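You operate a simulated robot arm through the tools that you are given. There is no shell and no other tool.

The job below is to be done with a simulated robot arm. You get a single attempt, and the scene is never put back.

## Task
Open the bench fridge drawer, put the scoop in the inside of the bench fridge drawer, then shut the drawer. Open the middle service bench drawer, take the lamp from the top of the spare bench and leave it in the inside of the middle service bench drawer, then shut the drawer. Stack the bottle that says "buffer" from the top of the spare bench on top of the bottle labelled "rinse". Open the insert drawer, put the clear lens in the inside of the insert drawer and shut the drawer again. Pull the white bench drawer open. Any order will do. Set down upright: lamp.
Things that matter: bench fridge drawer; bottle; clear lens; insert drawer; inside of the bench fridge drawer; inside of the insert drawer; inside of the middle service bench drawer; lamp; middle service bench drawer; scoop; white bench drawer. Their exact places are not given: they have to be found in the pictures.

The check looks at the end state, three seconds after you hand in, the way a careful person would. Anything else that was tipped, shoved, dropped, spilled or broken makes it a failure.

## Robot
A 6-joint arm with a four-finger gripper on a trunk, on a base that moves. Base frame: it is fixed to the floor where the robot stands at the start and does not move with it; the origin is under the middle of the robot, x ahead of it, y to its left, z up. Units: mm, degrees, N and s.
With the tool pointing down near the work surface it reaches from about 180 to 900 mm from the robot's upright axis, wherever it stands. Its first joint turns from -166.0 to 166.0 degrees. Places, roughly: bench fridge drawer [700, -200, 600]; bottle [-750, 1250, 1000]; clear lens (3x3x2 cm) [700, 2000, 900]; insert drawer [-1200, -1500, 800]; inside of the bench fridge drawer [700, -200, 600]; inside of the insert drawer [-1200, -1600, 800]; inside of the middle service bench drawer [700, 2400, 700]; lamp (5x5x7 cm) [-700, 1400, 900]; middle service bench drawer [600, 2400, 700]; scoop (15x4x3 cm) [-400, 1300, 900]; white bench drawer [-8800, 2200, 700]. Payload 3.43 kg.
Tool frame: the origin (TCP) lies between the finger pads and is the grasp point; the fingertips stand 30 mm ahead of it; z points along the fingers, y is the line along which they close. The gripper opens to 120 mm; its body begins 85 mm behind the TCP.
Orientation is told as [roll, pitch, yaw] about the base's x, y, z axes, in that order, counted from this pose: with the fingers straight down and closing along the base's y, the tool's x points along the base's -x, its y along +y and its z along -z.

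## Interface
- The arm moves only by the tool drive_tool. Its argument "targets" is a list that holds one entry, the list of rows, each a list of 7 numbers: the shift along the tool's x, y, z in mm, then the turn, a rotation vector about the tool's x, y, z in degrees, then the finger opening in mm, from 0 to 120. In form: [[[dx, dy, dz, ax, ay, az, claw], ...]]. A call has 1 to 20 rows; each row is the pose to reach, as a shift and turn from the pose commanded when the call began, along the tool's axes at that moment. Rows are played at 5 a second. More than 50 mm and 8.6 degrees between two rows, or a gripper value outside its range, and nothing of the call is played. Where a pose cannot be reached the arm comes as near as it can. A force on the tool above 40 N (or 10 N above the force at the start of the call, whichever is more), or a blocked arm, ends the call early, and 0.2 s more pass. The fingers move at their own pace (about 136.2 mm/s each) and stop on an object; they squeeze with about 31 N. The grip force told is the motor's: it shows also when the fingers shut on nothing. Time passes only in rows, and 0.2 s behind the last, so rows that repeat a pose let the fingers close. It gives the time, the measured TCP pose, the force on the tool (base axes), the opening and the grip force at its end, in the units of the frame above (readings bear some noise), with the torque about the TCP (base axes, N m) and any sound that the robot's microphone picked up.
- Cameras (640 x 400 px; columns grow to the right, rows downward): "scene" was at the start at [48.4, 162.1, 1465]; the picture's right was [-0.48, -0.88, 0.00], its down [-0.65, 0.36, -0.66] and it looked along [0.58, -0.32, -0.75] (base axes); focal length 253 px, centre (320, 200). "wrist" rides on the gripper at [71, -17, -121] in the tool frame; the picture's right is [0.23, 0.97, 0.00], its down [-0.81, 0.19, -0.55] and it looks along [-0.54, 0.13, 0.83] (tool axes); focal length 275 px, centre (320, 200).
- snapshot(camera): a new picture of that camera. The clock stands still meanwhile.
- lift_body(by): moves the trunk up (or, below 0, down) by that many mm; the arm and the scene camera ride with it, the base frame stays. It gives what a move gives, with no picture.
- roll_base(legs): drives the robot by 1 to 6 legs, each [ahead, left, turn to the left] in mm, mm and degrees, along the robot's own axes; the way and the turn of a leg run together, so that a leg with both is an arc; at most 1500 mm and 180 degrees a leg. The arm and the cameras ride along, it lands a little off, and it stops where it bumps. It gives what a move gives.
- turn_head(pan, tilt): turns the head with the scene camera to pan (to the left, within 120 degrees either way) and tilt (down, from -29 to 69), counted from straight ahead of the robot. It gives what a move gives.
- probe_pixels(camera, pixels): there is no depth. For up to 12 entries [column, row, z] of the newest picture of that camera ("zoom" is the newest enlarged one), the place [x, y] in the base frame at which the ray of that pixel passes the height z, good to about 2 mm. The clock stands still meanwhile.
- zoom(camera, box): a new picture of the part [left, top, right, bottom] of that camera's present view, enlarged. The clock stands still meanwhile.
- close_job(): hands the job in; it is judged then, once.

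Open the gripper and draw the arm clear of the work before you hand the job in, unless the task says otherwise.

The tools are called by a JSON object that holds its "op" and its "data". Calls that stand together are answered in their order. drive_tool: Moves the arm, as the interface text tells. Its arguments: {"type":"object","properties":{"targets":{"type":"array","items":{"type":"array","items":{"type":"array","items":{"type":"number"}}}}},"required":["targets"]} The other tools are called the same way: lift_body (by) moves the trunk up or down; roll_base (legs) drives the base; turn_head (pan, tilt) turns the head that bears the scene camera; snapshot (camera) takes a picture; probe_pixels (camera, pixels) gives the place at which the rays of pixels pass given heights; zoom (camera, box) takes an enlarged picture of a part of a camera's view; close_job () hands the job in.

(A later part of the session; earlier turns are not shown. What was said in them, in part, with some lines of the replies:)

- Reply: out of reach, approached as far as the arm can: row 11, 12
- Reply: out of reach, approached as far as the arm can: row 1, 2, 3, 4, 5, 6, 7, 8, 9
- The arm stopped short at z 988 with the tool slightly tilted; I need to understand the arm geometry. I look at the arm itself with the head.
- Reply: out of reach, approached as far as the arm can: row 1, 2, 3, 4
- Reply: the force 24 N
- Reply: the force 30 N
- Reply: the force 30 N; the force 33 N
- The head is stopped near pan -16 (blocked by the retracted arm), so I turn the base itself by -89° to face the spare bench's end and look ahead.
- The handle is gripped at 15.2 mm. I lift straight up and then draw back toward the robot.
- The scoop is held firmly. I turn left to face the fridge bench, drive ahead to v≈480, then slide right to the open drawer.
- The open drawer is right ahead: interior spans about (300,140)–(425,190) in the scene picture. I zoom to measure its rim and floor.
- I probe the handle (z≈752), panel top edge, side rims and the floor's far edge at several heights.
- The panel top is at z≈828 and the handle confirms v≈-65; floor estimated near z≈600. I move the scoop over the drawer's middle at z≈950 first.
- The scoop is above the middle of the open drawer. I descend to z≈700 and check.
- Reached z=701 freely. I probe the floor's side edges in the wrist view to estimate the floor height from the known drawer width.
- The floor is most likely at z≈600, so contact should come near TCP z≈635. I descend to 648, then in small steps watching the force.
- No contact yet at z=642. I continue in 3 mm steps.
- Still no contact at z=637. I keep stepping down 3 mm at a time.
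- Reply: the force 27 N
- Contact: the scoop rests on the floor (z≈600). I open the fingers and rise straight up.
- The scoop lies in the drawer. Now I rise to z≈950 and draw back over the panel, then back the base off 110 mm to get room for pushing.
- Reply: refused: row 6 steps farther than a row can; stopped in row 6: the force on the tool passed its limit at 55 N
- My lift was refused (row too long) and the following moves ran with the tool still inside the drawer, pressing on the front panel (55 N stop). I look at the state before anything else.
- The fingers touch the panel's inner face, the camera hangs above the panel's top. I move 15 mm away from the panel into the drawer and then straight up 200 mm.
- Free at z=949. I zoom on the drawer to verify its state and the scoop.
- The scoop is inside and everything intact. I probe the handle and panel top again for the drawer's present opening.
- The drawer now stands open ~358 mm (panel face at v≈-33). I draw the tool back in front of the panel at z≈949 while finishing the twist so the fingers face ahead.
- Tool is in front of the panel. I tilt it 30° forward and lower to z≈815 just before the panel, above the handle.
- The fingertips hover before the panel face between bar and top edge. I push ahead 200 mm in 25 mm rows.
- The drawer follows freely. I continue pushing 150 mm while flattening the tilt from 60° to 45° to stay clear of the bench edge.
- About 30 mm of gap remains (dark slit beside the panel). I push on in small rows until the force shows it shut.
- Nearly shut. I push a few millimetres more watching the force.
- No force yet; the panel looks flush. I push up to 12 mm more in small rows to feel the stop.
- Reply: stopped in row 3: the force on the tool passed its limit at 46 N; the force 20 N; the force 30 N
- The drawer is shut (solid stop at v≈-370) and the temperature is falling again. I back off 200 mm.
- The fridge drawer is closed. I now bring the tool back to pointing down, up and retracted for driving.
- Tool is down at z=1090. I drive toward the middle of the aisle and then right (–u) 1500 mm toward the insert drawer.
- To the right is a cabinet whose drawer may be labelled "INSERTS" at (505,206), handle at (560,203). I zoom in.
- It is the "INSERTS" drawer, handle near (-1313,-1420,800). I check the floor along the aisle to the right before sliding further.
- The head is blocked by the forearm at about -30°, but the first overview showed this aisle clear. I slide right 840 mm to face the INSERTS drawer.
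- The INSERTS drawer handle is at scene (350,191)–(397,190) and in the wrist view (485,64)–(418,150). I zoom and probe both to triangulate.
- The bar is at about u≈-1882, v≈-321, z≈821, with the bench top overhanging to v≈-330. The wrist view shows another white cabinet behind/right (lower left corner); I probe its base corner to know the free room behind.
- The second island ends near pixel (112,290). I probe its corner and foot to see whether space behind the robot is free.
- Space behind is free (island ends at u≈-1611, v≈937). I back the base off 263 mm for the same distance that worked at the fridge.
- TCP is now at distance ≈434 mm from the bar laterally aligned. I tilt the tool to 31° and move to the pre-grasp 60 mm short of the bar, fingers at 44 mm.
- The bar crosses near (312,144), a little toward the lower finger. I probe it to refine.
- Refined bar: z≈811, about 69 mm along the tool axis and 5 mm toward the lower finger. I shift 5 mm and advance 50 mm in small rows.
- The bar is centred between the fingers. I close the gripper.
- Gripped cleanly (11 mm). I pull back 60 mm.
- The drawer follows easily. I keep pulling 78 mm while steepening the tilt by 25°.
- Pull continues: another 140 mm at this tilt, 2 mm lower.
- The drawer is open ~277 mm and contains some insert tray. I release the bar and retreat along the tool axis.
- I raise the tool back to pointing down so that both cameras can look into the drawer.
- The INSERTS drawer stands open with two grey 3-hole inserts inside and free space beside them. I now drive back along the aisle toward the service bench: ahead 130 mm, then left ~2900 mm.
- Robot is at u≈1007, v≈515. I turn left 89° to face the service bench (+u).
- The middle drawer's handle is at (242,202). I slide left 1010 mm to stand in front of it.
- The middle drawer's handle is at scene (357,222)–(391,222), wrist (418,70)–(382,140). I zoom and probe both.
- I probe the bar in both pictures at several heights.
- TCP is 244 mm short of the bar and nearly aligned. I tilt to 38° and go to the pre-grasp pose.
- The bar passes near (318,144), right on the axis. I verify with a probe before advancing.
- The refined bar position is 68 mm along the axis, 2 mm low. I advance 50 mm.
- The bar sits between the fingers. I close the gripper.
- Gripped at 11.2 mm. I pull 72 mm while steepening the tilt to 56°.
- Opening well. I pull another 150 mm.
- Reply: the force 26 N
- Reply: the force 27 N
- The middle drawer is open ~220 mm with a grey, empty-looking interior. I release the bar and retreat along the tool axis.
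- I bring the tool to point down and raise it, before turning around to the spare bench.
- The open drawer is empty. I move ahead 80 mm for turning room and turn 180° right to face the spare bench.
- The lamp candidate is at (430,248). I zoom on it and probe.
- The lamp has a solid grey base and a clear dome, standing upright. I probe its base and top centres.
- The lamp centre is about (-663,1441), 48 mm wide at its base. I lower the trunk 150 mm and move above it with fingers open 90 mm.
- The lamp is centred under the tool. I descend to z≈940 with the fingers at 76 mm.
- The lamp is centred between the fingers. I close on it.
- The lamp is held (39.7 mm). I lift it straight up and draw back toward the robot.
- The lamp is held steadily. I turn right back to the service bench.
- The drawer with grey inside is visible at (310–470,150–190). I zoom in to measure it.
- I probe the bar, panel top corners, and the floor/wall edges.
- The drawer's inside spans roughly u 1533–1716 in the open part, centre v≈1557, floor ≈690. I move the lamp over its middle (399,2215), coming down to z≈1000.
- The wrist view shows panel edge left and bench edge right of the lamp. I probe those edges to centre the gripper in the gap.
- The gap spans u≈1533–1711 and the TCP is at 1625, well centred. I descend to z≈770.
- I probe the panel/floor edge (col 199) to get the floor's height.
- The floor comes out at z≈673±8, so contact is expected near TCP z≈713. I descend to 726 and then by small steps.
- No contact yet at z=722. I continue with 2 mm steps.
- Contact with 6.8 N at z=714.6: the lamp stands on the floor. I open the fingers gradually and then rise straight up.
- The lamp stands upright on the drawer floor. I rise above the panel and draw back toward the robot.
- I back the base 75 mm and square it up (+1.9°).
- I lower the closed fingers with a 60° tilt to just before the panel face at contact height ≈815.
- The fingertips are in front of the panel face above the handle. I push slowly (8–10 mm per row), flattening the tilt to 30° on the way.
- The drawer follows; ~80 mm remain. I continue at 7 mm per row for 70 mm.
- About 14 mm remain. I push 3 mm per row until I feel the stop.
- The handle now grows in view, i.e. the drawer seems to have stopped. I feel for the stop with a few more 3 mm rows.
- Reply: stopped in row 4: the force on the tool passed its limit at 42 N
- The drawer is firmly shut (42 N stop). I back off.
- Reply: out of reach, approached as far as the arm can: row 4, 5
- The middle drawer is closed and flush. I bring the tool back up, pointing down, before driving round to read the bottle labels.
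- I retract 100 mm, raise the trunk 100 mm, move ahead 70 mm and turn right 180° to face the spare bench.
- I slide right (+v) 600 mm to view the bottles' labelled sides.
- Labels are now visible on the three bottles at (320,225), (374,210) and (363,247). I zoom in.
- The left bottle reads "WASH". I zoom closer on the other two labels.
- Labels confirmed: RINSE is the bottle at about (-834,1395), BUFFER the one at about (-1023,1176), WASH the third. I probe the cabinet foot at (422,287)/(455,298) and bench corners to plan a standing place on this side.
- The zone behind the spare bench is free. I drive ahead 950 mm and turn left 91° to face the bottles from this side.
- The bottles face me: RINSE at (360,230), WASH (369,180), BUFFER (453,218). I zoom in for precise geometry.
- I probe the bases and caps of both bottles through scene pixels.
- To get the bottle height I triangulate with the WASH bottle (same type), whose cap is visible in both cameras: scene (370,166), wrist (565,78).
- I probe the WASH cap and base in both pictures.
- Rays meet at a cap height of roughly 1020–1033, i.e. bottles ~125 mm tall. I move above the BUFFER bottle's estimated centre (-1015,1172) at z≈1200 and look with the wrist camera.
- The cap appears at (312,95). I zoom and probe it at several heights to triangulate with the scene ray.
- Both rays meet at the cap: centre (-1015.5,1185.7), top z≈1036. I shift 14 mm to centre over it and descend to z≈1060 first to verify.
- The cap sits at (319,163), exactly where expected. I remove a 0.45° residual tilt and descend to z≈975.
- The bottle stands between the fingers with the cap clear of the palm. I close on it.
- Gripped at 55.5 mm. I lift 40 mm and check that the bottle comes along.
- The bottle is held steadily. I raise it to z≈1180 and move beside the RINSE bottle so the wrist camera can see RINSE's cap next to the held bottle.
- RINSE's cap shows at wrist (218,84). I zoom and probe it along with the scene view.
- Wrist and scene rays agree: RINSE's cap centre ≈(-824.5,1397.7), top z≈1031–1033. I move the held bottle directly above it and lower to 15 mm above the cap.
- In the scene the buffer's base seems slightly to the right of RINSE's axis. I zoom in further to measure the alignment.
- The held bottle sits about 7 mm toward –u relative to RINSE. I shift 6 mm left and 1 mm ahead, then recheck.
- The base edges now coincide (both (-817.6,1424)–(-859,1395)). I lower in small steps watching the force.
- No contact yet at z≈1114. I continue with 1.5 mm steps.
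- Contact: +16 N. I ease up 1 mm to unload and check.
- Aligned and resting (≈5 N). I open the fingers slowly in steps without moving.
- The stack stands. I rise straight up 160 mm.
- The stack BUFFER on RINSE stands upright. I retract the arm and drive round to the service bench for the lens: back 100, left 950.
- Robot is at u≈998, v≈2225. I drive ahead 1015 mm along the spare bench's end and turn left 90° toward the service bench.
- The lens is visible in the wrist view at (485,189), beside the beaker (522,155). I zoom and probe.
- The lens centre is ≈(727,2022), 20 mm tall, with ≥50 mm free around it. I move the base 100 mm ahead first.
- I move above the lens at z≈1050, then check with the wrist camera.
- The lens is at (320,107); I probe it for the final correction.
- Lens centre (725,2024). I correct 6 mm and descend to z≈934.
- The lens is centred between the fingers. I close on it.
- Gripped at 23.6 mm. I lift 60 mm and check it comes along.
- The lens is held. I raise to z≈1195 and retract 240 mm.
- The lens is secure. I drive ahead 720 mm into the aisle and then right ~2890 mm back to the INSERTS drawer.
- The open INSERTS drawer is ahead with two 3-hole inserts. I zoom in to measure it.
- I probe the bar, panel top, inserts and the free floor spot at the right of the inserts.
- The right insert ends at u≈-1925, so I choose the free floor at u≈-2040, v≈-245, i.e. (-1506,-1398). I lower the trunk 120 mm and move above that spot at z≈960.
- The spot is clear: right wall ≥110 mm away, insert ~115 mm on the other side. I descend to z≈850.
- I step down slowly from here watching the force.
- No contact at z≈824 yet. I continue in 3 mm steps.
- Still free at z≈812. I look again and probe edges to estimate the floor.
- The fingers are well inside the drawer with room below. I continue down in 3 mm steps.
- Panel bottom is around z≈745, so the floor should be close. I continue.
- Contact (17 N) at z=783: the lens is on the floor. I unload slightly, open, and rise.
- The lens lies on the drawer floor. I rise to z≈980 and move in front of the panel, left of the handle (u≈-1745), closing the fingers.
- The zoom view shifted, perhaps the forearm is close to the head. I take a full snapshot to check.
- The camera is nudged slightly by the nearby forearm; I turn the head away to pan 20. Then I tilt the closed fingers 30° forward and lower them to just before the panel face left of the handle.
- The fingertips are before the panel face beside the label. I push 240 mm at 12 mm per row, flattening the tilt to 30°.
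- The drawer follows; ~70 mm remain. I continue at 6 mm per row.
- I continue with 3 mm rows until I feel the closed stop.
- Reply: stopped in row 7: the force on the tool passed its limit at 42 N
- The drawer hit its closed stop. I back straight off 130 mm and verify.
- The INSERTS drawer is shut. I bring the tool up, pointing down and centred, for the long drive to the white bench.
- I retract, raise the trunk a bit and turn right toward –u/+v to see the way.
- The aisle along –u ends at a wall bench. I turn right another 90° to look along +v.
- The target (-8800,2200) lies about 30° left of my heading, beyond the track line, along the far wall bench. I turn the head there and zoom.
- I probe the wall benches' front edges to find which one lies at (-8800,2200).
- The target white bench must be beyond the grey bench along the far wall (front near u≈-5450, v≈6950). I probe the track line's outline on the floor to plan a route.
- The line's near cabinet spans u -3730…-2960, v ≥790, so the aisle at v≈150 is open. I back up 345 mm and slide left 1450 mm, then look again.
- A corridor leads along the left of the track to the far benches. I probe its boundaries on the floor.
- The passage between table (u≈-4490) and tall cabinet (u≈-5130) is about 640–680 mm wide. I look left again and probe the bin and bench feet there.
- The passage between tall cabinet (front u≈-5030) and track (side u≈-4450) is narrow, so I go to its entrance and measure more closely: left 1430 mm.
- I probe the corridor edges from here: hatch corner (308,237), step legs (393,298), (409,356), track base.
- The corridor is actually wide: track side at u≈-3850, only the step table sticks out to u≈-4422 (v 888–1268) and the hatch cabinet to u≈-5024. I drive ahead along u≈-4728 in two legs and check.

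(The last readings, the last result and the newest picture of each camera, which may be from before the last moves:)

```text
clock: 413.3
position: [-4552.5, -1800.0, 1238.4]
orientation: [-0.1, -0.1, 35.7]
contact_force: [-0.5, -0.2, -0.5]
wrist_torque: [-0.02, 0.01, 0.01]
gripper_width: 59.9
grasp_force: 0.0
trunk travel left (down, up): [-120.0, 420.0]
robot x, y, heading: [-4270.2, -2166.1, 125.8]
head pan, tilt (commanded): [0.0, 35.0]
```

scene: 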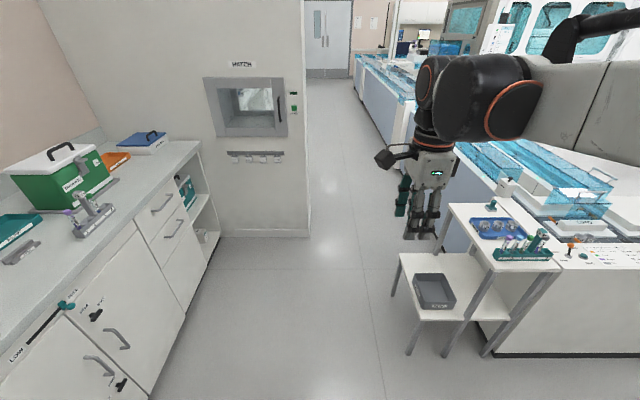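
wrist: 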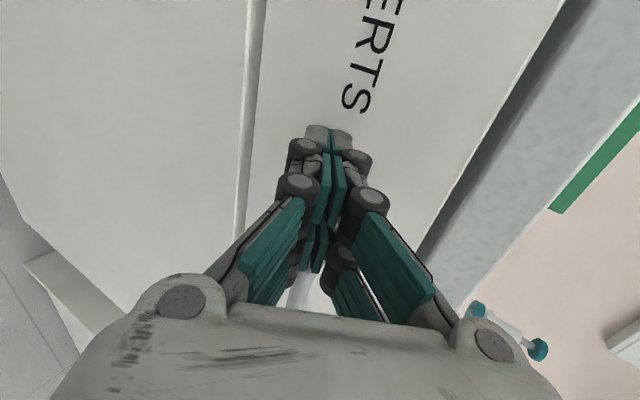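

On track (u≈-4728, v≈758). I continue 850 mm ahead.

{"op": "roll_base", "data": {"legs": [[850, 0, 0.2]]}}

{"op": "snapshot", "data": {"camera": "scene"}}

```text
clock: 417.8
position: [-5065.3, -1115.7, 1237.0]
orientation: [0.0, -0.1, 36.7]
contact_force: [0.0, 0.4, 0.2]
wrist_torque: [-0.01, 0.03, -0.04]
gripper_width: 59.8
grasp_force: 0.0
trunk travel left (down, up): [-120.0, 420.0]
robot x, y, heading: [-4776.6, -1475.9, 126.8]
head pan, tilt (commanded): [0.0, 35.0]
```

```text
taken
```

scene: 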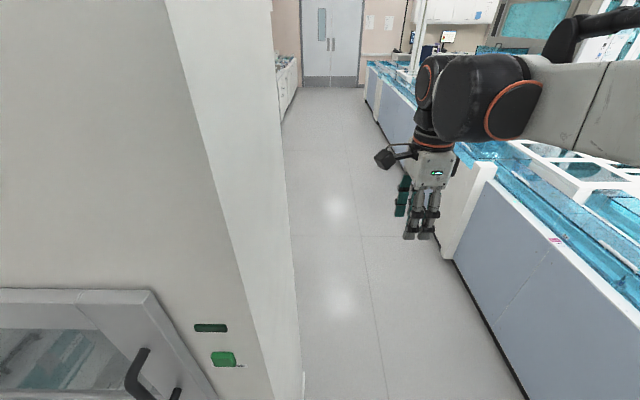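

Past the step table (v≈1615). I probe the track's side at right before shifting away from the hatch cabinet.

{"op": "probe_pixels", "data": {"camera": "scene", "pixels": [[452, 262, 0], [520, 395, 0], [440, 245, 0], [383, 125, 0], [303, 395, 0], [290, 200, 0], [282, 122, 0], [300, 88, 0], [360, 88, 0]]}}

```text
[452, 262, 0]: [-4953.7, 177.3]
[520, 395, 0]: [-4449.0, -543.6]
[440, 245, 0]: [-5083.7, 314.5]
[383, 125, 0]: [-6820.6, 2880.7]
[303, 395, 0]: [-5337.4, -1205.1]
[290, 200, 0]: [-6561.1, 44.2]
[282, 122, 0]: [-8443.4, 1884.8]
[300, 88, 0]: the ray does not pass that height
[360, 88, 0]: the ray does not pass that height
```

The corridor beyond is wide (track at u≈-3900, bench feet ≈-5720) and its floor is clear. I shift right 350 mm and drive ahead 3 × 1400 mm.

{"op": "roll_base", "data": {"legs": [[0, -350, -0.8], [1400, 0, 0]]}}

{"op": "snapshot", "data": {"camera": "scene"}}

```text
clock: 426.7
position: [-5614.4, 222.5, 1238.3]
orientation: [-0.2, -0.1, 36.8]
contact_force: [0.1, 0.9, 0.7]
wrist_torque: [0.02, -0.01, 0.0]
gripper_width: 59.9
grasp_force: 0.1
trunk travel left (down, up): [-120.0, 420.0]
robot x, y, heading: [-5325.2, -139.9, 126.8]
head pan, tilt (commanded): [0.0, 35.0]
```

```text
taken
```

scene: 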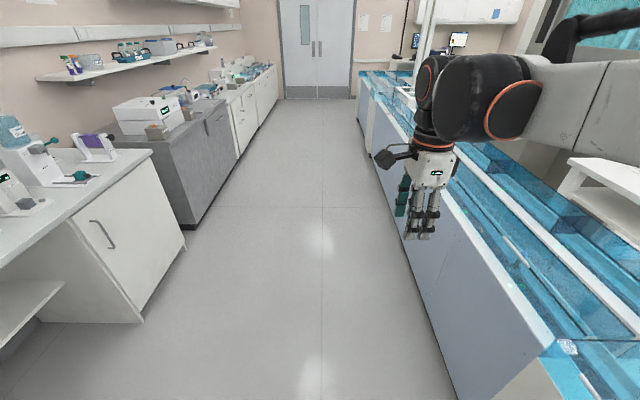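

The white bench is visible beyond the grey one. I continue ahead 2600 mm.

{"op": "roll_base", "data": {"legs": [[1300, 0, -0.4], [1300, 0, 0]]}}

{"op": "turn_head", "data": {"pan": 40, "tilt": 30}}

{"op": "snapshot", "data": {"camera": "scene"}}

```text
clock: 439.4
position: [-7177.4, 2326.1, 1237.0]
orientation: [-0.1, -0.2, 37.3]
contact_force: [-0.1, 0.0, 0.5]
wrist_torque: [0.01, 0.01, -0.02]
gripper_width: 59.8
grasp_force: 0.1
trunk travel left (down, up): [-120.0, 420.0]
robot x, y, heading: [-6887.3, 1970.6, 127.2]
head pan, tilt (commanded): [0.0, 35.0]
```

```text
clock: 440.5
position: [-7176.6, 2326.4, 1237.7]
orientation: [-0.1, -0.1, 37.3]
contact_force: [-0.5, -0.7, 0.4]
wrist_torque: [0.04, 0.03, -0.03]
gripper_width: 60.2
grasp_force: 0.1
trunk travel left (down, up): [-120.0, 420.0]
robot x, y, heading: [-6882.1, 1968.4, 127.1]
head pan, tilt (commanded): [40.0, 30.0]
```

```text
taken
```

scene: 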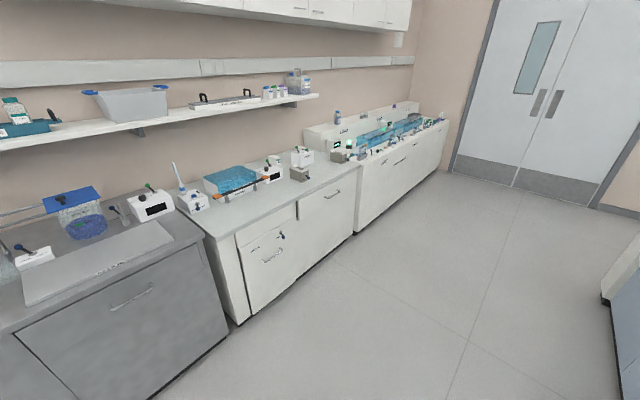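

The white bench is to the left with a drawer near (268,235). I zoom in.

{"op": "zoom", "data": {"camera": "scene", "box": [195, 165, 375, 325]}}

{"op": "zoom", "data": {"camera": "scene", "box": [230, 195, 310, 275]}}

```text
2.50 times, centred on (285, 245) of scene
```

zoom: 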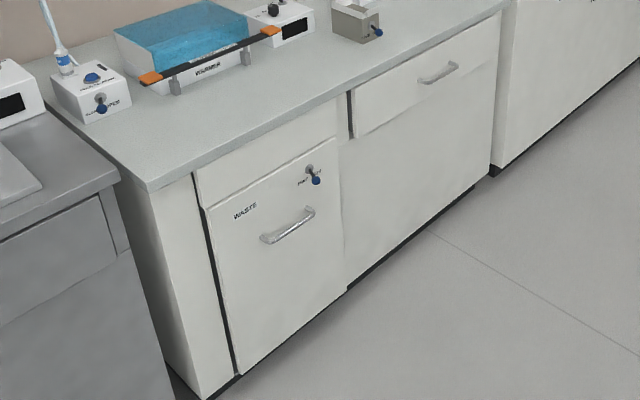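

```text
5.00 times, centred on (270, 235) of scene
```

zoom: 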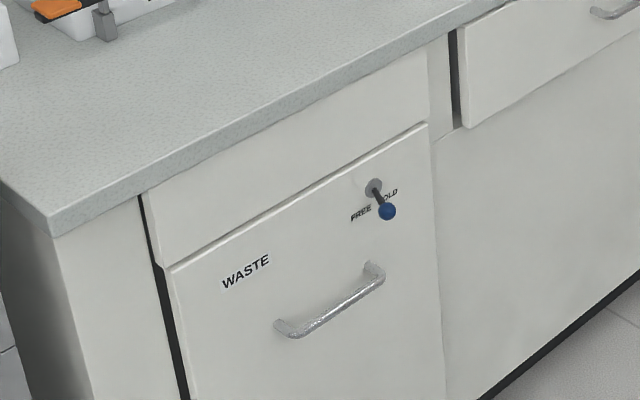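

There is a WASTE pull-out (with FREE/HOLD lever) and a drawer with handle at scene (332,194). I probe both to compare with the given place (-8800,2200).

{"op": "probe_pixels", "data": {"camera": "scene", "pixels": [[332, 194, 800], [332, 194, 750], [272, 256, 650], [272, 256, 600], [272, 256, 700], [212, 237, 900], [360, 176, 900], [233, 325, 0], [355, 232, 0]]}}

```text
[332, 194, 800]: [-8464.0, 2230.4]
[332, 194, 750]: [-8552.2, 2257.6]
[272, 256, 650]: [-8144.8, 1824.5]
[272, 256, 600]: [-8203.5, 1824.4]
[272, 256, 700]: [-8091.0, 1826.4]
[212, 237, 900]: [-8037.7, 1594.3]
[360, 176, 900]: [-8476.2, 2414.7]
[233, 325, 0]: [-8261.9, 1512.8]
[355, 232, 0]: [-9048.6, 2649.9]
```

The drawer right of WASTE (handle near v≈6800–6850) matches the given place. I drive ahead 1180 mm and turn left to face the bench.

{"op": "roll_base", "data": {"legs": [[1180, 0, -0.6], [0, 0, 89.5]]}}

{"op": "turn_head", "data": {"pan": 0, "tilt": 35}}

{"op": "snapshot", "data": {"camera": "scene"}}

{"op": "snapshot", "data": {"camera": "wrist"}}

```text
clock: 450.2
position: [-7969.3, 2621.8, 1238.1]
orientation: [0.0, 0.0, 125.6]
contact_force: [0.2, -0.5, 0.7]
wrist_torque: [-0.02, -0.01, -0.01]
gripper_width: 60.0
grasp_force: 0.0
trunk travel left (down, up): [-120.0, 420.0]
robot x, y, heading: [-7600.5, 2904.4, -144.5]
head pan, tilt (commanded): [40.0, 30.0]
```

```text
clock: 451.3
position: [-7968.5, 2621.8, 1237.9]
orientation: [-0.1, -0.3, 125.4]
contact_force: [-0.1, 0.3, 0.6]
wrist_torque: [-0.02, -0.02, 0.01]
gripper_width: 59.7
grasp_force: 0.0
trunk travel left (down, up): [-120.0, 420.0]
robot x, y, heading: [-7602.3, 2903.1, -144.6]
head pan, tilt (commanded): [0.0, 35.0]
```

```text
taken
```

scene: 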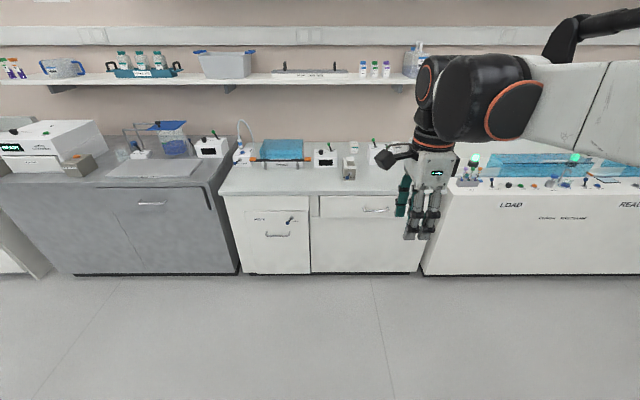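

```text
taken
```

wrist: 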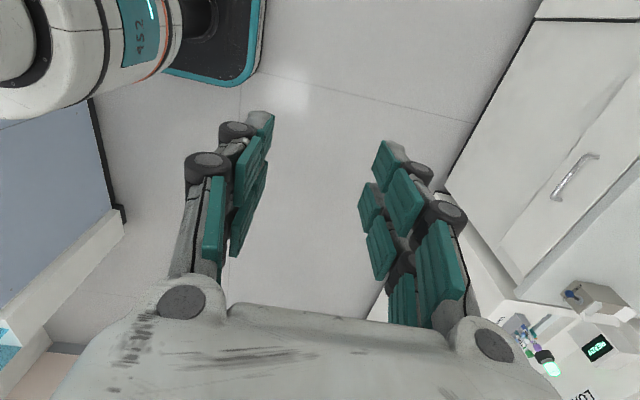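

The drawer is ahead: handle at scene (376,210), wrist (575,177). I zoom both.

{"op": "zoom", "data": {"camera": "scene", "box": [300, 170, 440, 280]}}

{"op": "zoom", "data": {"camera": "wrist", "box": [500, 120, 640, 230]}}

```text
3.64 times, centred on (370, 225) of scene
```

zoom: 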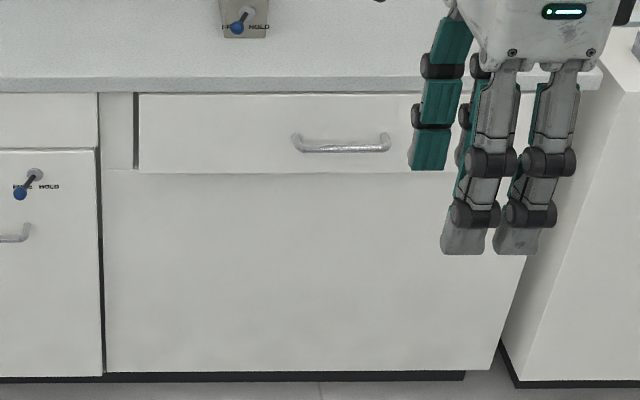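

```text
3.64 times, centred on (570, 175) of wrist
```

zoom: 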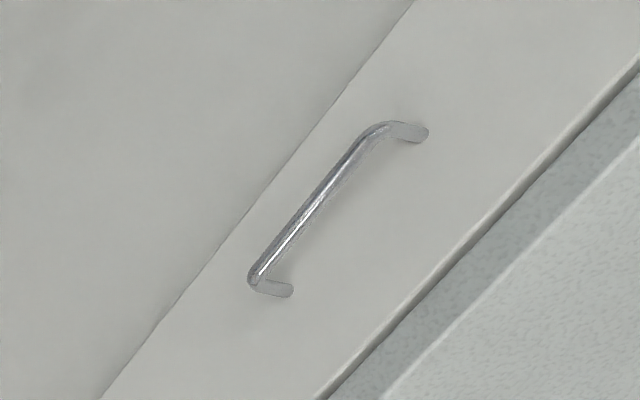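

{"op": "probe_pixels", "data": {"camera": "zoom", "pixels": [[306, 207, 840], [306, 207, 800], [306, 207, 760], [306, 207, 720], [358, 140, 800], [358, 140, 760], [254, 275, 800], [254, 275, 760]]}}

{"op": "probe_pixels", "data": {"camera": "scene", "pixels": [[376, 210.9, 840], [376, 210.9, 800], [376, 210.9, 760], [376, 210.9, 720], [363.7, 211, 800], [363.7, 211, 760], [388.7, 210.7, 800], [388.7, 210.7, 760], [363.5, 207.4, 800], [340, 192, 900]]}}

```text
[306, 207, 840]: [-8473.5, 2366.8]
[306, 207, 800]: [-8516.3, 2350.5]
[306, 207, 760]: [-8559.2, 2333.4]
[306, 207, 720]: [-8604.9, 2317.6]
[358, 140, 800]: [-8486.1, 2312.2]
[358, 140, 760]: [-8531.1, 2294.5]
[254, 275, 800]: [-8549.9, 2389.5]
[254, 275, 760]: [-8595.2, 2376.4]
```

```text
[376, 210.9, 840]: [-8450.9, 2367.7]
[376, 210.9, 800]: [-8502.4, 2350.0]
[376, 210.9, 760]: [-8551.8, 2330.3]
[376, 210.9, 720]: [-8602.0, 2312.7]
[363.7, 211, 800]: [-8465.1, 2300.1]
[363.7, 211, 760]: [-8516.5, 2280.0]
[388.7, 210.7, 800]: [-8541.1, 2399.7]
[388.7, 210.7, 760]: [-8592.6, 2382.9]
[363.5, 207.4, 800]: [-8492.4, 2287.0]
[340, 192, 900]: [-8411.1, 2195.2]
```

The rays are nearly parallel (z≈720–760, u≈-5560…-5600, v≈6925). I lower the trunk, drive 190 mm closer and 115 mm right, and then look from another angle.

{"op": "lift_body", "data": {"by": -120}}

{"op": "roll_base", "data": {"legs": [[190, -115, 0.6]]}}

{"op": "snapshot", "data": {"camera": "wrist"}}

{"op": "zoom", "data": {"camera": "scene", "box": [250, 170, 410, 280]}}

```text
clock: 452.8
position: [-7970.2, 2619.8, 1117.1]
orientation: [-0.1, -0.2, 125.4]
contact_force: [0.3, -0.3, 0.9]
wrist_torque: [-0.01, 0.03, 0.0]
gripper_width: 60.1
grasp_force: 0.0
trunk travel left (down, up): [0.0, 540.0]
robot x, y, heading: [-7607.9, 2902.6, -144.5]
head pan, tilt (commanded): [0.0, 35.0]
```

```text
clock: 454.5
position: [-8184.2, 2600.7, 1117.3]
orientation: [-0.1, -0.3, 126.3]
contact_force: [0.0, -0.5, 0.9]
wrist_torque: [0.0, 0.01, 0.0]
gripper_width: 59.8
grasp_force: 0.1
trunk travel left (down, up): [0.0, 540.0]
robot x, y, heading: [-7819.6, 2883.2, -143.6]
head pan, tilt (commanded): [0.0, 35.0]
```

```text
taken
```

wrist: 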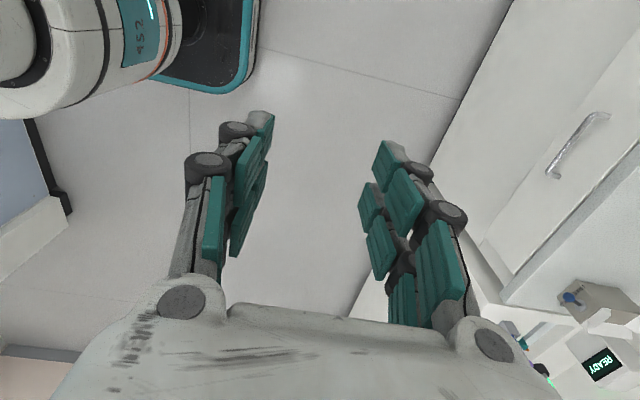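

```text
3.64 times, centred on (330, 225) of scene
```

zoom: 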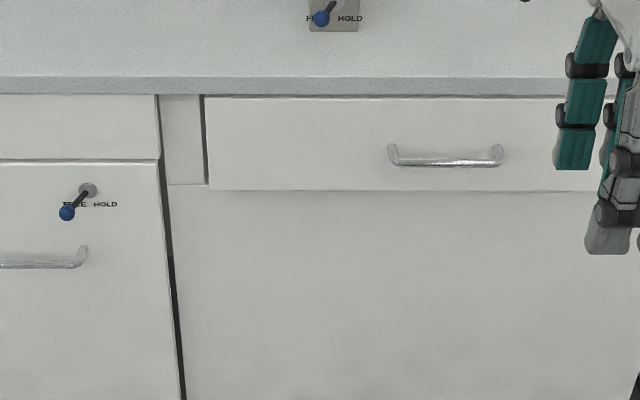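

I probe the bar again from this closer stand.

{"op": "probe_pixels", "data": {"camera": "scene", "pixels": [[364.9, 214.8, 800], [364.9, 214.8, 760], [364.9, 214.8, 720], [364.9, 214.8, 680], [350.6, 214.5, 740], [379.5, 214.5, 740]]}}

{"op": "probe_pixels", "data": {"camera": "wrist", "pixels": [[571, 145, 800], [571, 145, 760], [571, 145, 720], [571, 145, 680], [590, 118, 740], [553, 171, 740]]}}

```text
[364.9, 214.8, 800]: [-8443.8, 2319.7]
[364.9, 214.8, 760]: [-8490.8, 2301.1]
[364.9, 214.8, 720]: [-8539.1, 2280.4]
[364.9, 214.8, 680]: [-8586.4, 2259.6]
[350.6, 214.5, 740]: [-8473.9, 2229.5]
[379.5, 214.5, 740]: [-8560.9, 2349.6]
```

```text
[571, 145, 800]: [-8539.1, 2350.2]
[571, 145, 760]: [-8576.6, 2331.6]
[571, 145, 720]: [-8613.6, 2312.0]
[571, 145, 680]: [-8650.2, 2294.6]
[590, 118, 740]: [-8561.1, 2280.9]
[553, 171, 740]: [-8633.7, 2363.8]
```

The scene probe used the older snapshot's pose; I probe through the newest zoom instead.

{"op": "probe_pixels", "data": {"camera": "zoom", "pixels": [[447, 163, 800], [447, 163, 760], [447, 163, 720], [447, 163, 680], [396, 162, 740], [500, 162, 740], [392, 148, 740], [300, 80, 900], [300, 80, 850], [300, 80, 820]]}}

```text
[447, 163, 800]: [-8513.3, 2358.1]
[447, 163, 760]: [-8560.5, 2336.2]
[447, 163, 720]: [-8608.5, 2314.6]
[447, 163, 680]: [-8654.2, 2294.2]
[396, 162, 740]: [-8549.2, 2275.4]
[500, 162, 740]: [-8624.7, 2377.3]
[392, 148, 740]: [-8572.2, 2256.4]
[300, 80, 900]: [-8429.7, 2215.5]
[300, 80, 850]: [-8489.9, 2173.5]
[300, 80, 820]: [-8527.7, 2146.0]
```

Scene and wrist now agree on z≈697, u≈-5633, v≈6939: a lower bench. I go to an intermediate pose 150 mm short of the bar with 40° tilt to refine.

{"op": "drive_tool", "data": {"targets": [[[-1.9, 35.5, 27, -4.17, 0, 0, 50], [-3.8, 71, 54, -8.33, 0, 0, 50], [-5.8, 106.5, 81, -12.5, 0, 0, 44], [-7.7, 142, 108, -16.7, 0, 0, 44], [-9.6, 177.5, 135, -20.8, 0, 0, 44], [-11.5, 213, 162, -25, 0, 0, 44], [-13.4, 248.5, 189, -29.2, 0, 0, 44], [-15.3, 284, 216, -33.3, 0, 0, 44], [-17.3, 319.5, 243, -37.5, 0, 0, 44], [-19.2, 355, 270, -41.7, 0, 0, 44], [-21.1, 390.5, 297, -45.8, 0, 0, 44], [-23, 426, 324, -50, 0, 0, 44]]]}}

{"op": "snapshot", "data": {"camera": "wrist"}}

{"op": "snapshot", "data": {"camera": "scene"}}

```text
clock: 457.1
position: [-8540.5, 2367.0, 793.3]
orientation: [50.0, 0.0, 126.2]
contact_force: [-0.5, -0.1, 1.2]
wrist_torque: [-0.02, 0.02, 0.01]
gripper_width: 43.6
grasp_force: 0.2
trunk travel left (down, up): [0.0, 540.0]
robot x, y, heading: [-7821.4, 2883.2, -143.9]
head pan, tilt (commanded): [0.0, 35.0]
```

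```text
taken
```

wrist: 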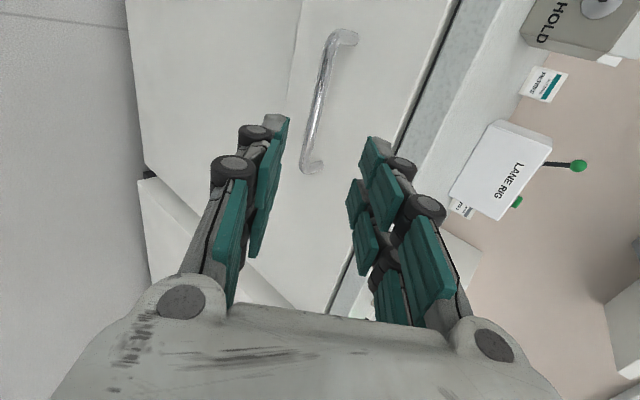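

```text
taken
```

scene: 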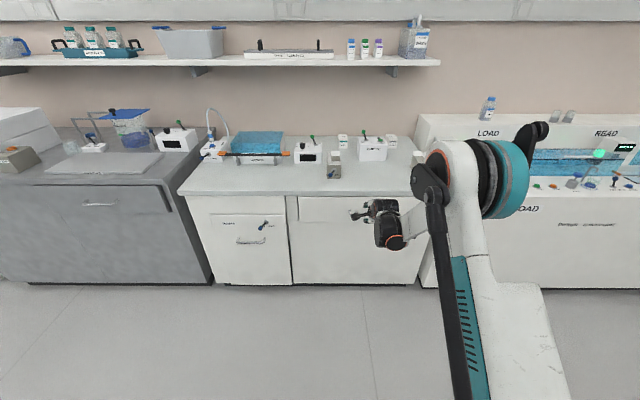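

The bar spans (332,40)–(306,165) and crosses the expected axis point (318,106). I probe to refine height.

{"op": "probe_pixels", "data": {"camera": "wrist", "pixels": [[318, 106, 730], [318, 106, 710], [318, 106, 700], [318, 106, 690], [318, 106, 670], [330, 50, 700], [307, 160, 700]]}}

```text
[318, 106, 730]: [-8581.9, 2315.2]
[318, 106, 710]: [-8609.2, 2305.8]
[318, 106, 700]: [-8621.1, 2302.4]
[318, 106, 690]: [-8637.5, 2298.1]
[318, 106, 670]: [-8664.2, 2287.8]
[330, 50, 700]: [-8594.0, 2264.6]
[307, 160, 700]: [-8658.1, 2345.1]
```

Whatever the exact depth, the bar lies on the tool axis (y within 2 mm). I advance 90 mm along it and look again.

{"op": "drive_tool", "data": {"targets": [[[0, -1, 30, 0, 0, 0, 44], [0, -1, 60, 0, 0, 0, 44], [0, -1, 90, 0, 0, 0, 44]]]}}

{"op": "snapshot", "data": {"camera": "wrist"}}

```text
clock: 457.9
position: [-8598.0, 2328.0, 733.6]
orientation: [49.9, -0.1, 126.1]
contact_force: [-0.4, 1.4, 1.2]
wrist_torque: [0.01, -0.02, -0.01]
gripper_width: 44.0
grasp_force: 0.1
trunk travel left (down, up): [0.0, 540.0]
robot x, y, heading: [-7821.0, 2887.9, -143.8]
head pan, tilt (commanded): [0.0, 35.0]
```

```text
taken
```

wrist: 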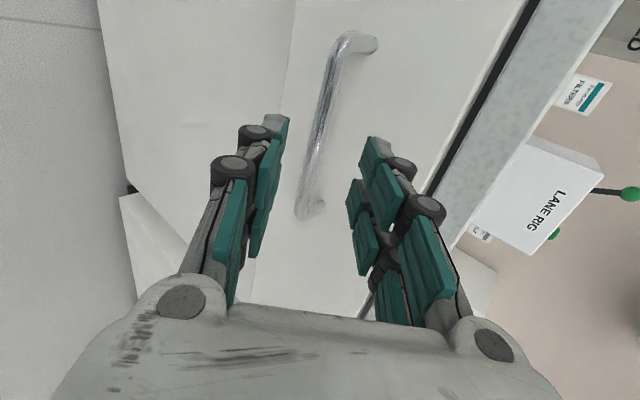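

The bar is ~65–75 mm ahead. I flatten the tilt to 31° about the bar for more clearance behind it and look again.

{"op": "drive_tool", "data": {"targets": [[[0, -5.3, 0.4, -4.5, 0, 0, 42], [0, -10.6, 0.8, -9, 0, 0, 42]]]}}

{"op": "snapshot", "data": {"camera": "wrist"}}

{"op": "probe_pixels", "data": {"camera": "wrist", "pixels": [[320, 130, 720], [320, 130, 700], [320, 130, 690], [320, 130, 680], [320, 130, 660]]}}

```text
clock: 458.5
position: [-8593.9, 2332.8, 725.3]
orientation: [58.8, -0.1, 126.1]
contact_force: [-0.6, 0.2, -0.3]
wrist_torque: [0.01, -0.02, -0.01]
gripper_width: 41.9
grasp_force: 0.0
trunk travel left (down, up): [0.0, 540.0]
robot x, y, heading: [-7816.7, 2881.3, -144.0]
head pan, tilt (commanded): [0.0, 35.0]
```

```text
taken
```

wrist: 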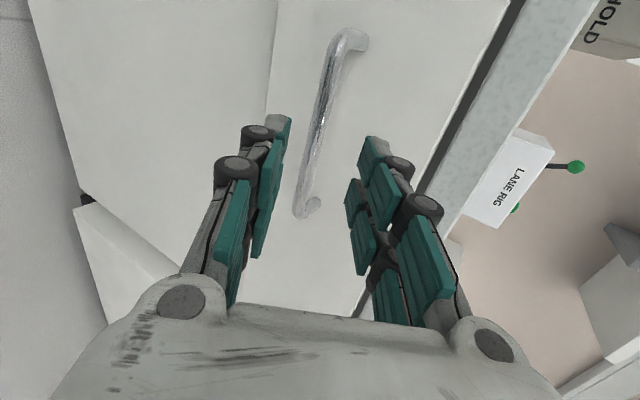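

```text
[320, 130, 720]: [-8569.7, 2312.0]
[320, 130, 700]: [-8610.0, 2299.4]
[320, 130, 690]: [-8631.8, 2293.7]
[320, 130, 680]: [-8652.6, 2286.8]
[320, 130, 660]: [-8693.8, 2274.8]
```

The offset after tilting tells the bar is ≈92 mm ahead and 4.5 mm toward the lower finger (z≈675). I correct and advance 50 mm, then look.

{"op": "drive_tool", "data": {"targets": [[[0, -4.5, 15, 0, 0, 0, 42], [0, -4.5, 32, 0, 0, 0, 42], [0, -4.5, 50, 0, 0, 0, 42]]]}}

{"op": "snapshot", "data": {"camera": "wrist"}}

```text
clock: 459.3
position: [-8624.6, 2306.9, 696.2]
orientation: [58.9, -0.1, 126.2]
contact_force: [0.4, -0.7, 1.2]
wrist_torque: [0.01, -0.01, 0.01]
gripper_width: 41.7
grasp_force: 0.1
trunk travel left (down, up): [0.0, 540.0]
robot x, y, heading: [-7822.9, 2885.6, -143.5]
head pan, tilt (commanded): [0.0, 35.0]
```

```text
taken
```

wrist: 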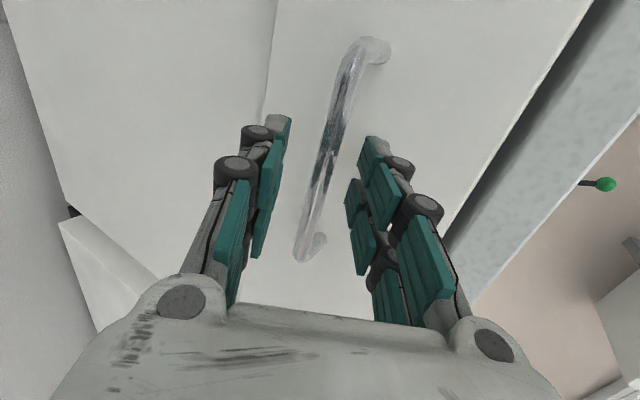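

I zoom on the bar between the fingers to gauge its apparent width and depth.

{"op": "zoom", "data": {"camera": "wrist", "box": [260, 90, 400, 200]}}

```text
3.64 times, centred on (330, 145) of wrist
```

zoom: 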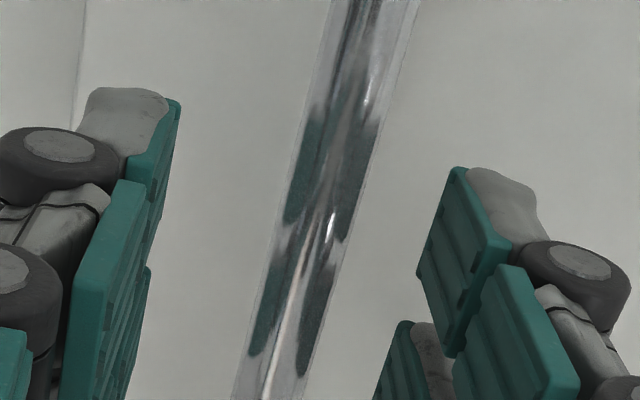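

The pads reflect in the chrome bar, so it's close to the pads. I shift 2.5 mm up, advance 8 mm and close to test.

{"op": "drive_tool", "data": {"targets": [[[0, 2.5, 4, 0, 0, 0, 42], [0, 2.5, 8, 0, 0, 0, 42]]]}}

{"op": "drive_tool", "data": {"targets": [[[0, 0, 0, 0, 0, 0, 25], [0, 0, 0, 0, 0, 0, 8], [0, 0, 0, 0, 0, 0, 8], [0, 0, 0, 0, 0, 0, 8]]]}}

{"op": "snapshot", "data": {"camera": "wrist"}}

```text
clock: 459.9
position: [-8630.5, 2302.8, 692.3]
orientation: [59.0, -0.1, 126.2]
contact_force: [0.5, 0.4, 0.5]
wrist_torque: [-0.05, -0.01, 0.02]
gripper_width: 42.1
grasp_force: 0.0
trunk travel left (down, up): [0.0, 540.0]
robot x, y, heading: [-7820.9, 2886.8, -144.0]
head pan, tilt (commanded): [0.0, 35.0]
```

```text
clock: 460.9
position: [-8632.5, 2303.8, 693.1]
orientation: [58.9, -0.2, 126.0]
contact_force: [0.3, 0.2, -1.6]
wrist_torque: [-0.4, -0.3, -0.2]
gripper_width: 11.1
grasp_force: 44.5
trunk travel left (down, up): [0.0, 540.0]
robot x, y, heading: [-7821.7, 2886.8, -143.8]
head pan, tilt (commanded): [0.0, 35.0]
```

```text
taken
```

wrist: 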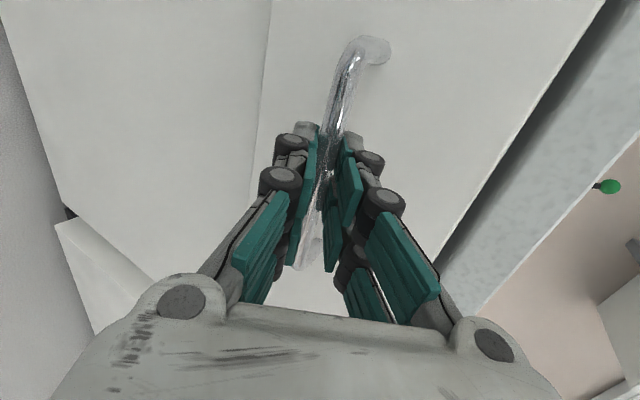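

Gripped the bar (11.1 mm). I pull back 60 mm.

{"op": "drive_tool", "data": {"targets": [[[0, -7.7, -12.9, 0, 0, 0, 0], [0, -15.4, -25.7, 0, 0, 0, 0], [0, -23.2, -38.6, 0, 0, 0, 0], [0, -30.9, -51.4, 0, 0, 0, 0]]]}}

{"op": "snapshot", "data": {"camera": "wrist"}}

```text
clock: 461.9
position: [-8582.9, 2338.0, 693.2]
orientation: [58.8, 0.0, 126.1]
contact_force: [0.9, 0.7, -10.9]
wrist_torque: [-0.64, -0.64, 0.46]
gripper_width: 11.0
grasp_force: 44.8
trunk travel left (down, up): [0.0, 540.0]
robot x, y, heading: [-7821.4, 2888.0, -143.8]
head pan, tilt (commanded): [0.0, 35.0]
```

```text
taken
```

wrist: 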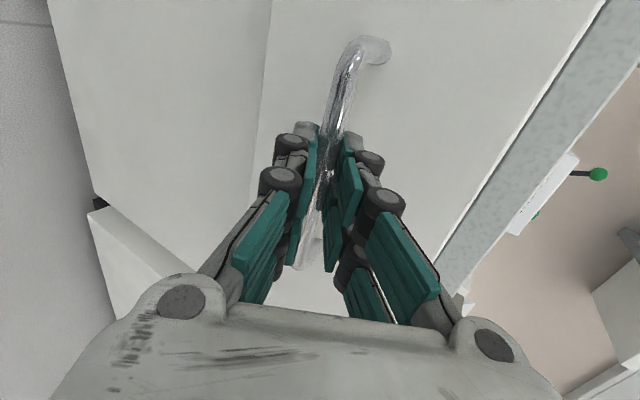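

The drawer follows. I pull 78 mm more while steepening the tilt by 25°.

{"op": "drive_tool", "data": {"targets": [[[0, -5.6, -11.1, 4.2, 0, 0, 0], [0, -11.2, -22.1, 8.4, 0, 0, 0], [0, -16.8, -33, 12.6, 0, 0, 0], [0, -22.5, -43.9, 16.8, 0, 0, 0], [0, -28.1, -54.6, 21, 0, 0, 0], [0, -33.8, -65.3, 25.2, 0, 0, 0]]]}}

{"op": "snapshot", "data": {"camera": "wrist"}}

```text
clock: 463.3
position: [-8523.1, 2380.4, 699.8]
orientation: [33.7, -0.2, 126.2]
contact_force: [1.4, -6.1, 1.0]
wrist_torque: [-0.83, -0.35, -0.22]
gripper_width: 11.4
grasp_force: 44.2
trunk travel left (down, up): [0.0, 540.0]
robot x, y, heading: [-7823.0, 2888.8, -143.7]
head pan, tilt (commanded): [0.0, 35.0]
```

```text
taken
```

wrist: 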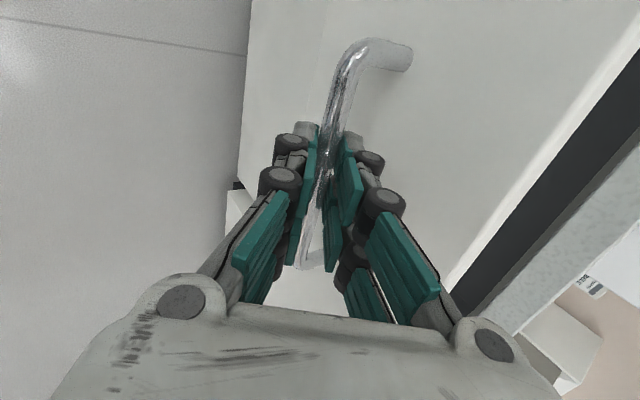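

Open ~135 mm. I pull another 80 mm at this tilt.

{"op": "drive_tool", "data": {"targets": [[[0, -16.6, -11.2, 0, 0, 0, 0], [0, -33.2, -22.4, 0, 0, 0, 0], [0, -49.7, -33.5, 0, 0, 0, 0], [0, -66.3, -44.7, 0, 0, 0, 0]]]}}

{"op": "turn_head", "data": {"pan": 0, "tilt": 40}}

{"op": "snapshot", "data": {"camera": "scene"}}

```text
clock: 464.3
position: [-8458.4, 2429.1, 699.9]
orientation: [33.4, -0.1, 126.3]
contact_force: [12.6, -12.9, -14.1]
wrist_torque: [-0.57, -0.68, -0.2]
gripper_width: 11.4
grasp_force: 44.5
trunk travel left (down, up): [0.0, 540.0]
robot x, y, heading: [-7822.2, 2886.8, -143.6]
head pan, tilt (commanded): [0.0, 35.0]
```

```text
clock: 464.9
position: [-8459.1, 2427.2, 699.4]
orientation: [33.5, -0.2, 126.1]
contact_force: [14.6, -16.9, -20.1]
wrist_torque: [-0.9, -0.9, -0.02]
gripper_width: 11.3
grasp_force: 45.1
trunk travel left (down, up): [0.0, 540.0]
robot x, y, heading: [-7819.4, 2884.3, -143.8]
head pan, tilt (commanded): [0.0, 40.0]
```

```text
taken
```

scene: 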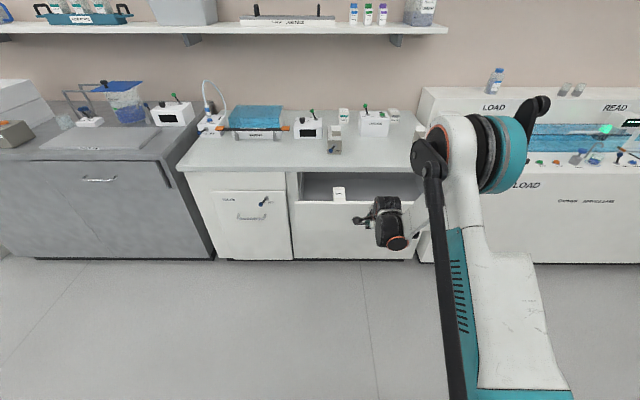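

Open ~215 mm; a small white item sits inside. I pull on another 60 mm with slightly steeper tilt, easing the side load (3 mm left, 3 mm down).

{"op": "drive_tool", "data": {"targets": [[[3, -13.6, -5.9, 2, 0, 0, 0], [3, -25.5, -14.3, 4, 0, 0, 0], [3, -37.4, -22.7, 6, 0, 0, 0], [3, -49.3, -31, 8, 0, 0, 0]]]}}

{"op": "snapshot", "data": {"camera": "wrist"}}

```text
clock: 465.9
position: [-8411.3, 2462.4, 700.4]
orientation: [25.8, -0.2, 126.0]
contact_force: [0.7, 0.4, 24.6]
wrist_torque: [-0.38, 0.09, -0.34]
gripper_width: 11.3
grasp_force: 44.6
trunk travel left (down, up): [0.0, 540.0]
robot x, y, heading: [-7824.7, 2885.0, -143.9]
head pan, tilt (commanded): [0.0, 40.0]
```

```text
taken
```

wrist: 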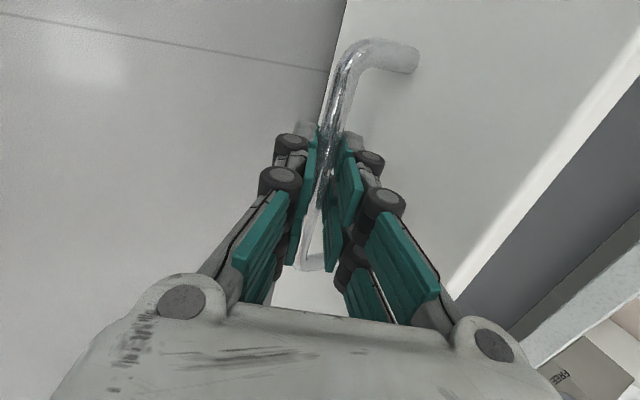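

Open ~266 mm. I relieve the vertical load and pull further by rolling the base back 50 mm while holding the handle.

{"op": "drive_tool", "data": {"targets": [[[0, 0.9, -1.8, 0, 0, 0, 0], [0, 0.9, -1.8, 0, 0, 0, 0]]]}}

{"op": "roll_base", "data": {"legs": [[-50, 0, 0]]}}

```text
clock: 466.5
position: [-8411.7, 2463.0, 699.8]
orientation: [25.7, -0.2, 126.0]
contact_force: [-2.0, 6.4, -1.2]
wrist_torque: [0.85, 0.55, -1.03]
gripper_width: 11.2
grasp_force: 45.2
trunk travel left (down, up): [0.0, 540.0]
robot x, y, heading: [-7819.1, 2883.7, -143.6]
head pan, tilt (commanded): [0.0, 40.0]
```

```text
clock: 467.4
position: [-8391.7, 2476.9, 702.1]
orientation: [26.2, -0.1, 126.0]
contact_force: [0.8, -0.3, 4.7]
wrist_torque: [-0.28, -0.17, -0.16]
gripper_width: 11.5
grasp_force: 45.0
trunk travel left (down, up): [0.0, 540.0]
robot x, y, heading: [-7798.1, 2903.1, -143.8]
head pan, tilt (commanded): [0.0, 40.0]
stopped in leg 1: the force on the tool passed its limit at 67 N (the readings are from after the stop); the commanded pose is now the measured one
```

The drawer reached its end stop (~290 mm open). I release the handle and retreat along the tool axis.

{"op": "drive_tool", "data": {"targets": [[[0, 0, 0, 0, 0, 0, 30], [0, 0, 0, 0, 0, 0, 44], [0, 0, -20, 0, 0, 0, 44], [0, 0, -45, 0, 0, 0, 44], [0, 0, -90, 0, 0, 0, 60]]]}}

{"op": "snapshot", "data": {"camera": "wrist"}}

{"op": "snapshot", "data": {"camera": "scene"}}

```text
clock: 468.6
position: [-8359.1, 2502.0, 782.4]
orientation: [26.2, -0.1, 126.0]
contact_force: [-0.5, -0.6, -0.3]
wrist_torque: [-0.01, -0.01, -0.02]
gripper_width: 60.2
grasp_force: 0.1
trunk travel left (down, up): [0.0, 540.0]
robot x, y, heading: [-7794.0, 2904.7, -143.8]
head pan, tilt (commanded): [0.0, 40.0]
```

```text
taken
```

wrist: 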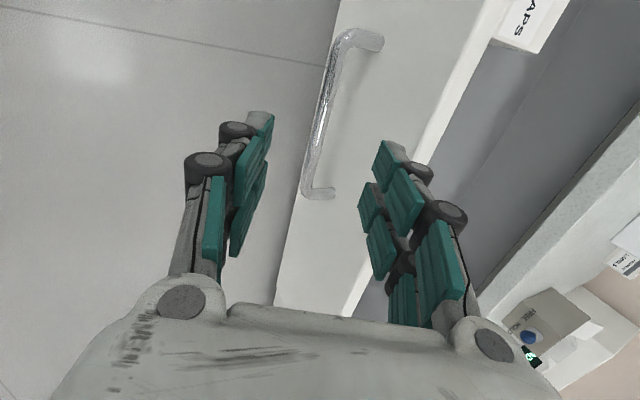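

```text
taken
```

scene: 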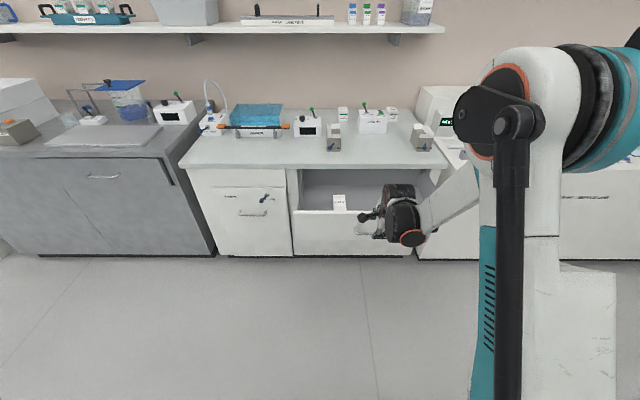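

The white bench drawer is fully open. I draw the arm up and clear, tool pointing down and gripper open.

{"op": "drive_tool", "data": {"targets": [[[0, -1.4, -39.6, 3.3, 0, 0, 80], [0, -2.8, -79, 6.6, 0, 0, 90], [0, -4, -119, 9.9, 0, 0, 100], [0, -5.5, -158, 13.1, 0, 0, 100], [0, -7, -198, 16.4, 0, 0, 100], [0, -8, -238, 19.7, 0, 0, 100], [0, -9.6, -277, 23, 0, 0, 100], [0, -11, -317, 26.2, 0, 0, 100]]]}}

{"op": "snapshot", "data": {"camera": "scene"}}

{"op": "zoom", "data": {"camera": "scene", "box": [270, 150, 430, 260]}}

```text
clock: 470.4
position: [-8236.5, 2588.7, 1063.5]
orientation: [0.0, -0.1, 125.9]
contact_force: [0.1, -0.5, -0.3]
wrist_torque: [0.0, -0.01, 0.0]
gripper_width: 100.0
grasp_force: 0.1
trunk travel left (down, up): [0.0, 540.0]
robot x, y, heading: [-7798.3, 2903.2, -144.0]
head pan, tilt (commanded): [0.0, 40.0]
```

```text
taken
```

scene: 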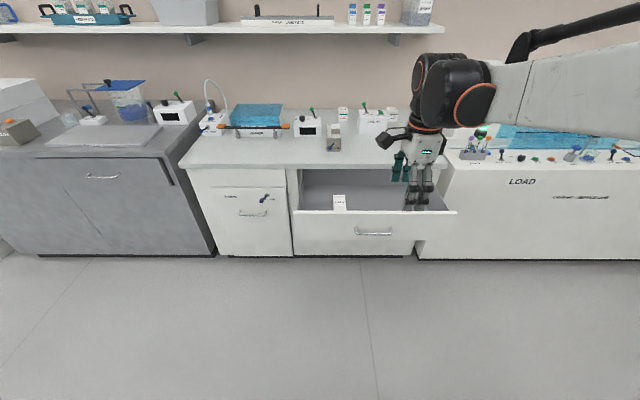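

```text
3.64 times, centred on (350, 205) of scene
```

zoom: 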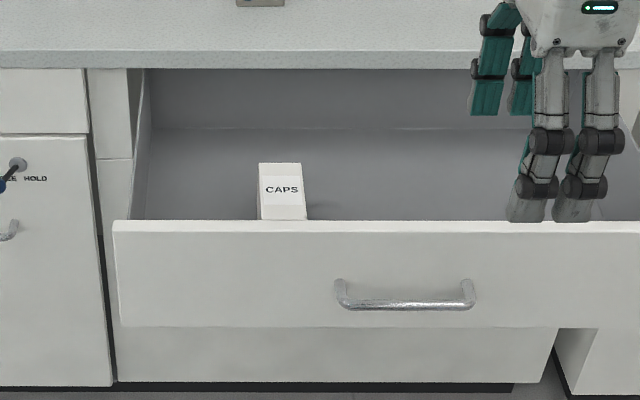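

The drawer stands open with its CAPS box upright and the arm is clear. I roll the base back 200 mm to be well clear before handing in.

{"op": "roll_base", "data": {"legs": [[-200, 0, 0]]}}

{"op": "snapshot", "data": {"camera": "scene"}}

```text
clock: 472.0
position: [-8074.9, 2707.2, 1064.1]
orientation: [0.0, -0.1, 126.0]
contact_force: [-0.2, 0.0, -0.3]
wrist_torque: [0.03, -0.02, -0.01]
gripper_width: 99.8
grasp_force: 0.0
trunk travel left (down, up): [0.0, 540.0]
robot x, y, heading: [-7639.8, 3022.4, -143.9]
head pan, tilt (commanded): [0.0, 40.0]
```

```text
taken
```

scene: 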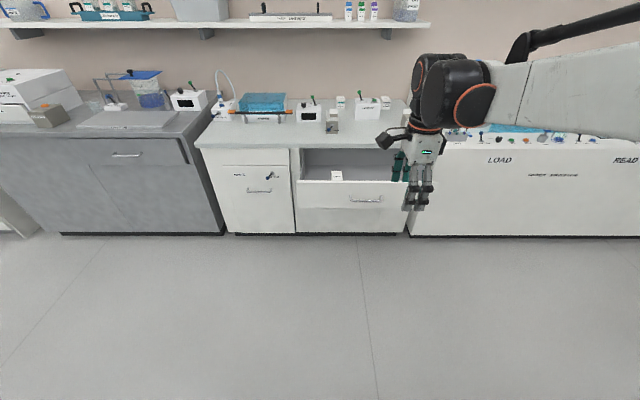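

All parts are done: the scoop is in the shut fridge drawer, the lamp upright in the shut middle drawer, BUFFER stacked on RINSE, the lens in the shut INSERTS drawer, and the white bench drawer is open at (350,190). The gripper is open and the arm clear, so I hand the job in.

{"op": "close_job", "data": {}}

```text
The job is handed in.
```

I completed all five parts of the task and handed the job in. I don't have the verdict of the check.

- **Scoop:** it lies on the floor of the bench fridge drawer, and the drawer is shut.
- **Lamp:** I set it upright on the floor of the middle service bench drawer and shut the drawer slowly. I did not look inside again afterwards.
- **Bottles:** the "buffer" bottle stands on the cap of the "rinse" bottle on the spare bench. I read both labels before stacking, and the stack was stable when I left it.
- **Lens:** it lies on the floor of the insert drawer, to the right of the two grey inserts, and the drawer is shut.
- **White bench drawer:** it is open about 290 mm, as far as it would go. It already held a small box marked "CAPS", which is still standing.

**Fridge mishap:** after placing the scoop, one of my lift commands was refused. The moves I had queued behind it ran while the gripper was still inside the fridge drawer. The gripper pressed against the inside of the drawer front until the arm stopped at 55 N. The drawer was pushed open further, to about 358 mm. I saw no damage, and the scoop was still inside.

The fridge display read +17 to +18 °C while its drawer was open and +17 °C when I left it, up from +6 °C at the start. I left the gripper open and the arm clear.
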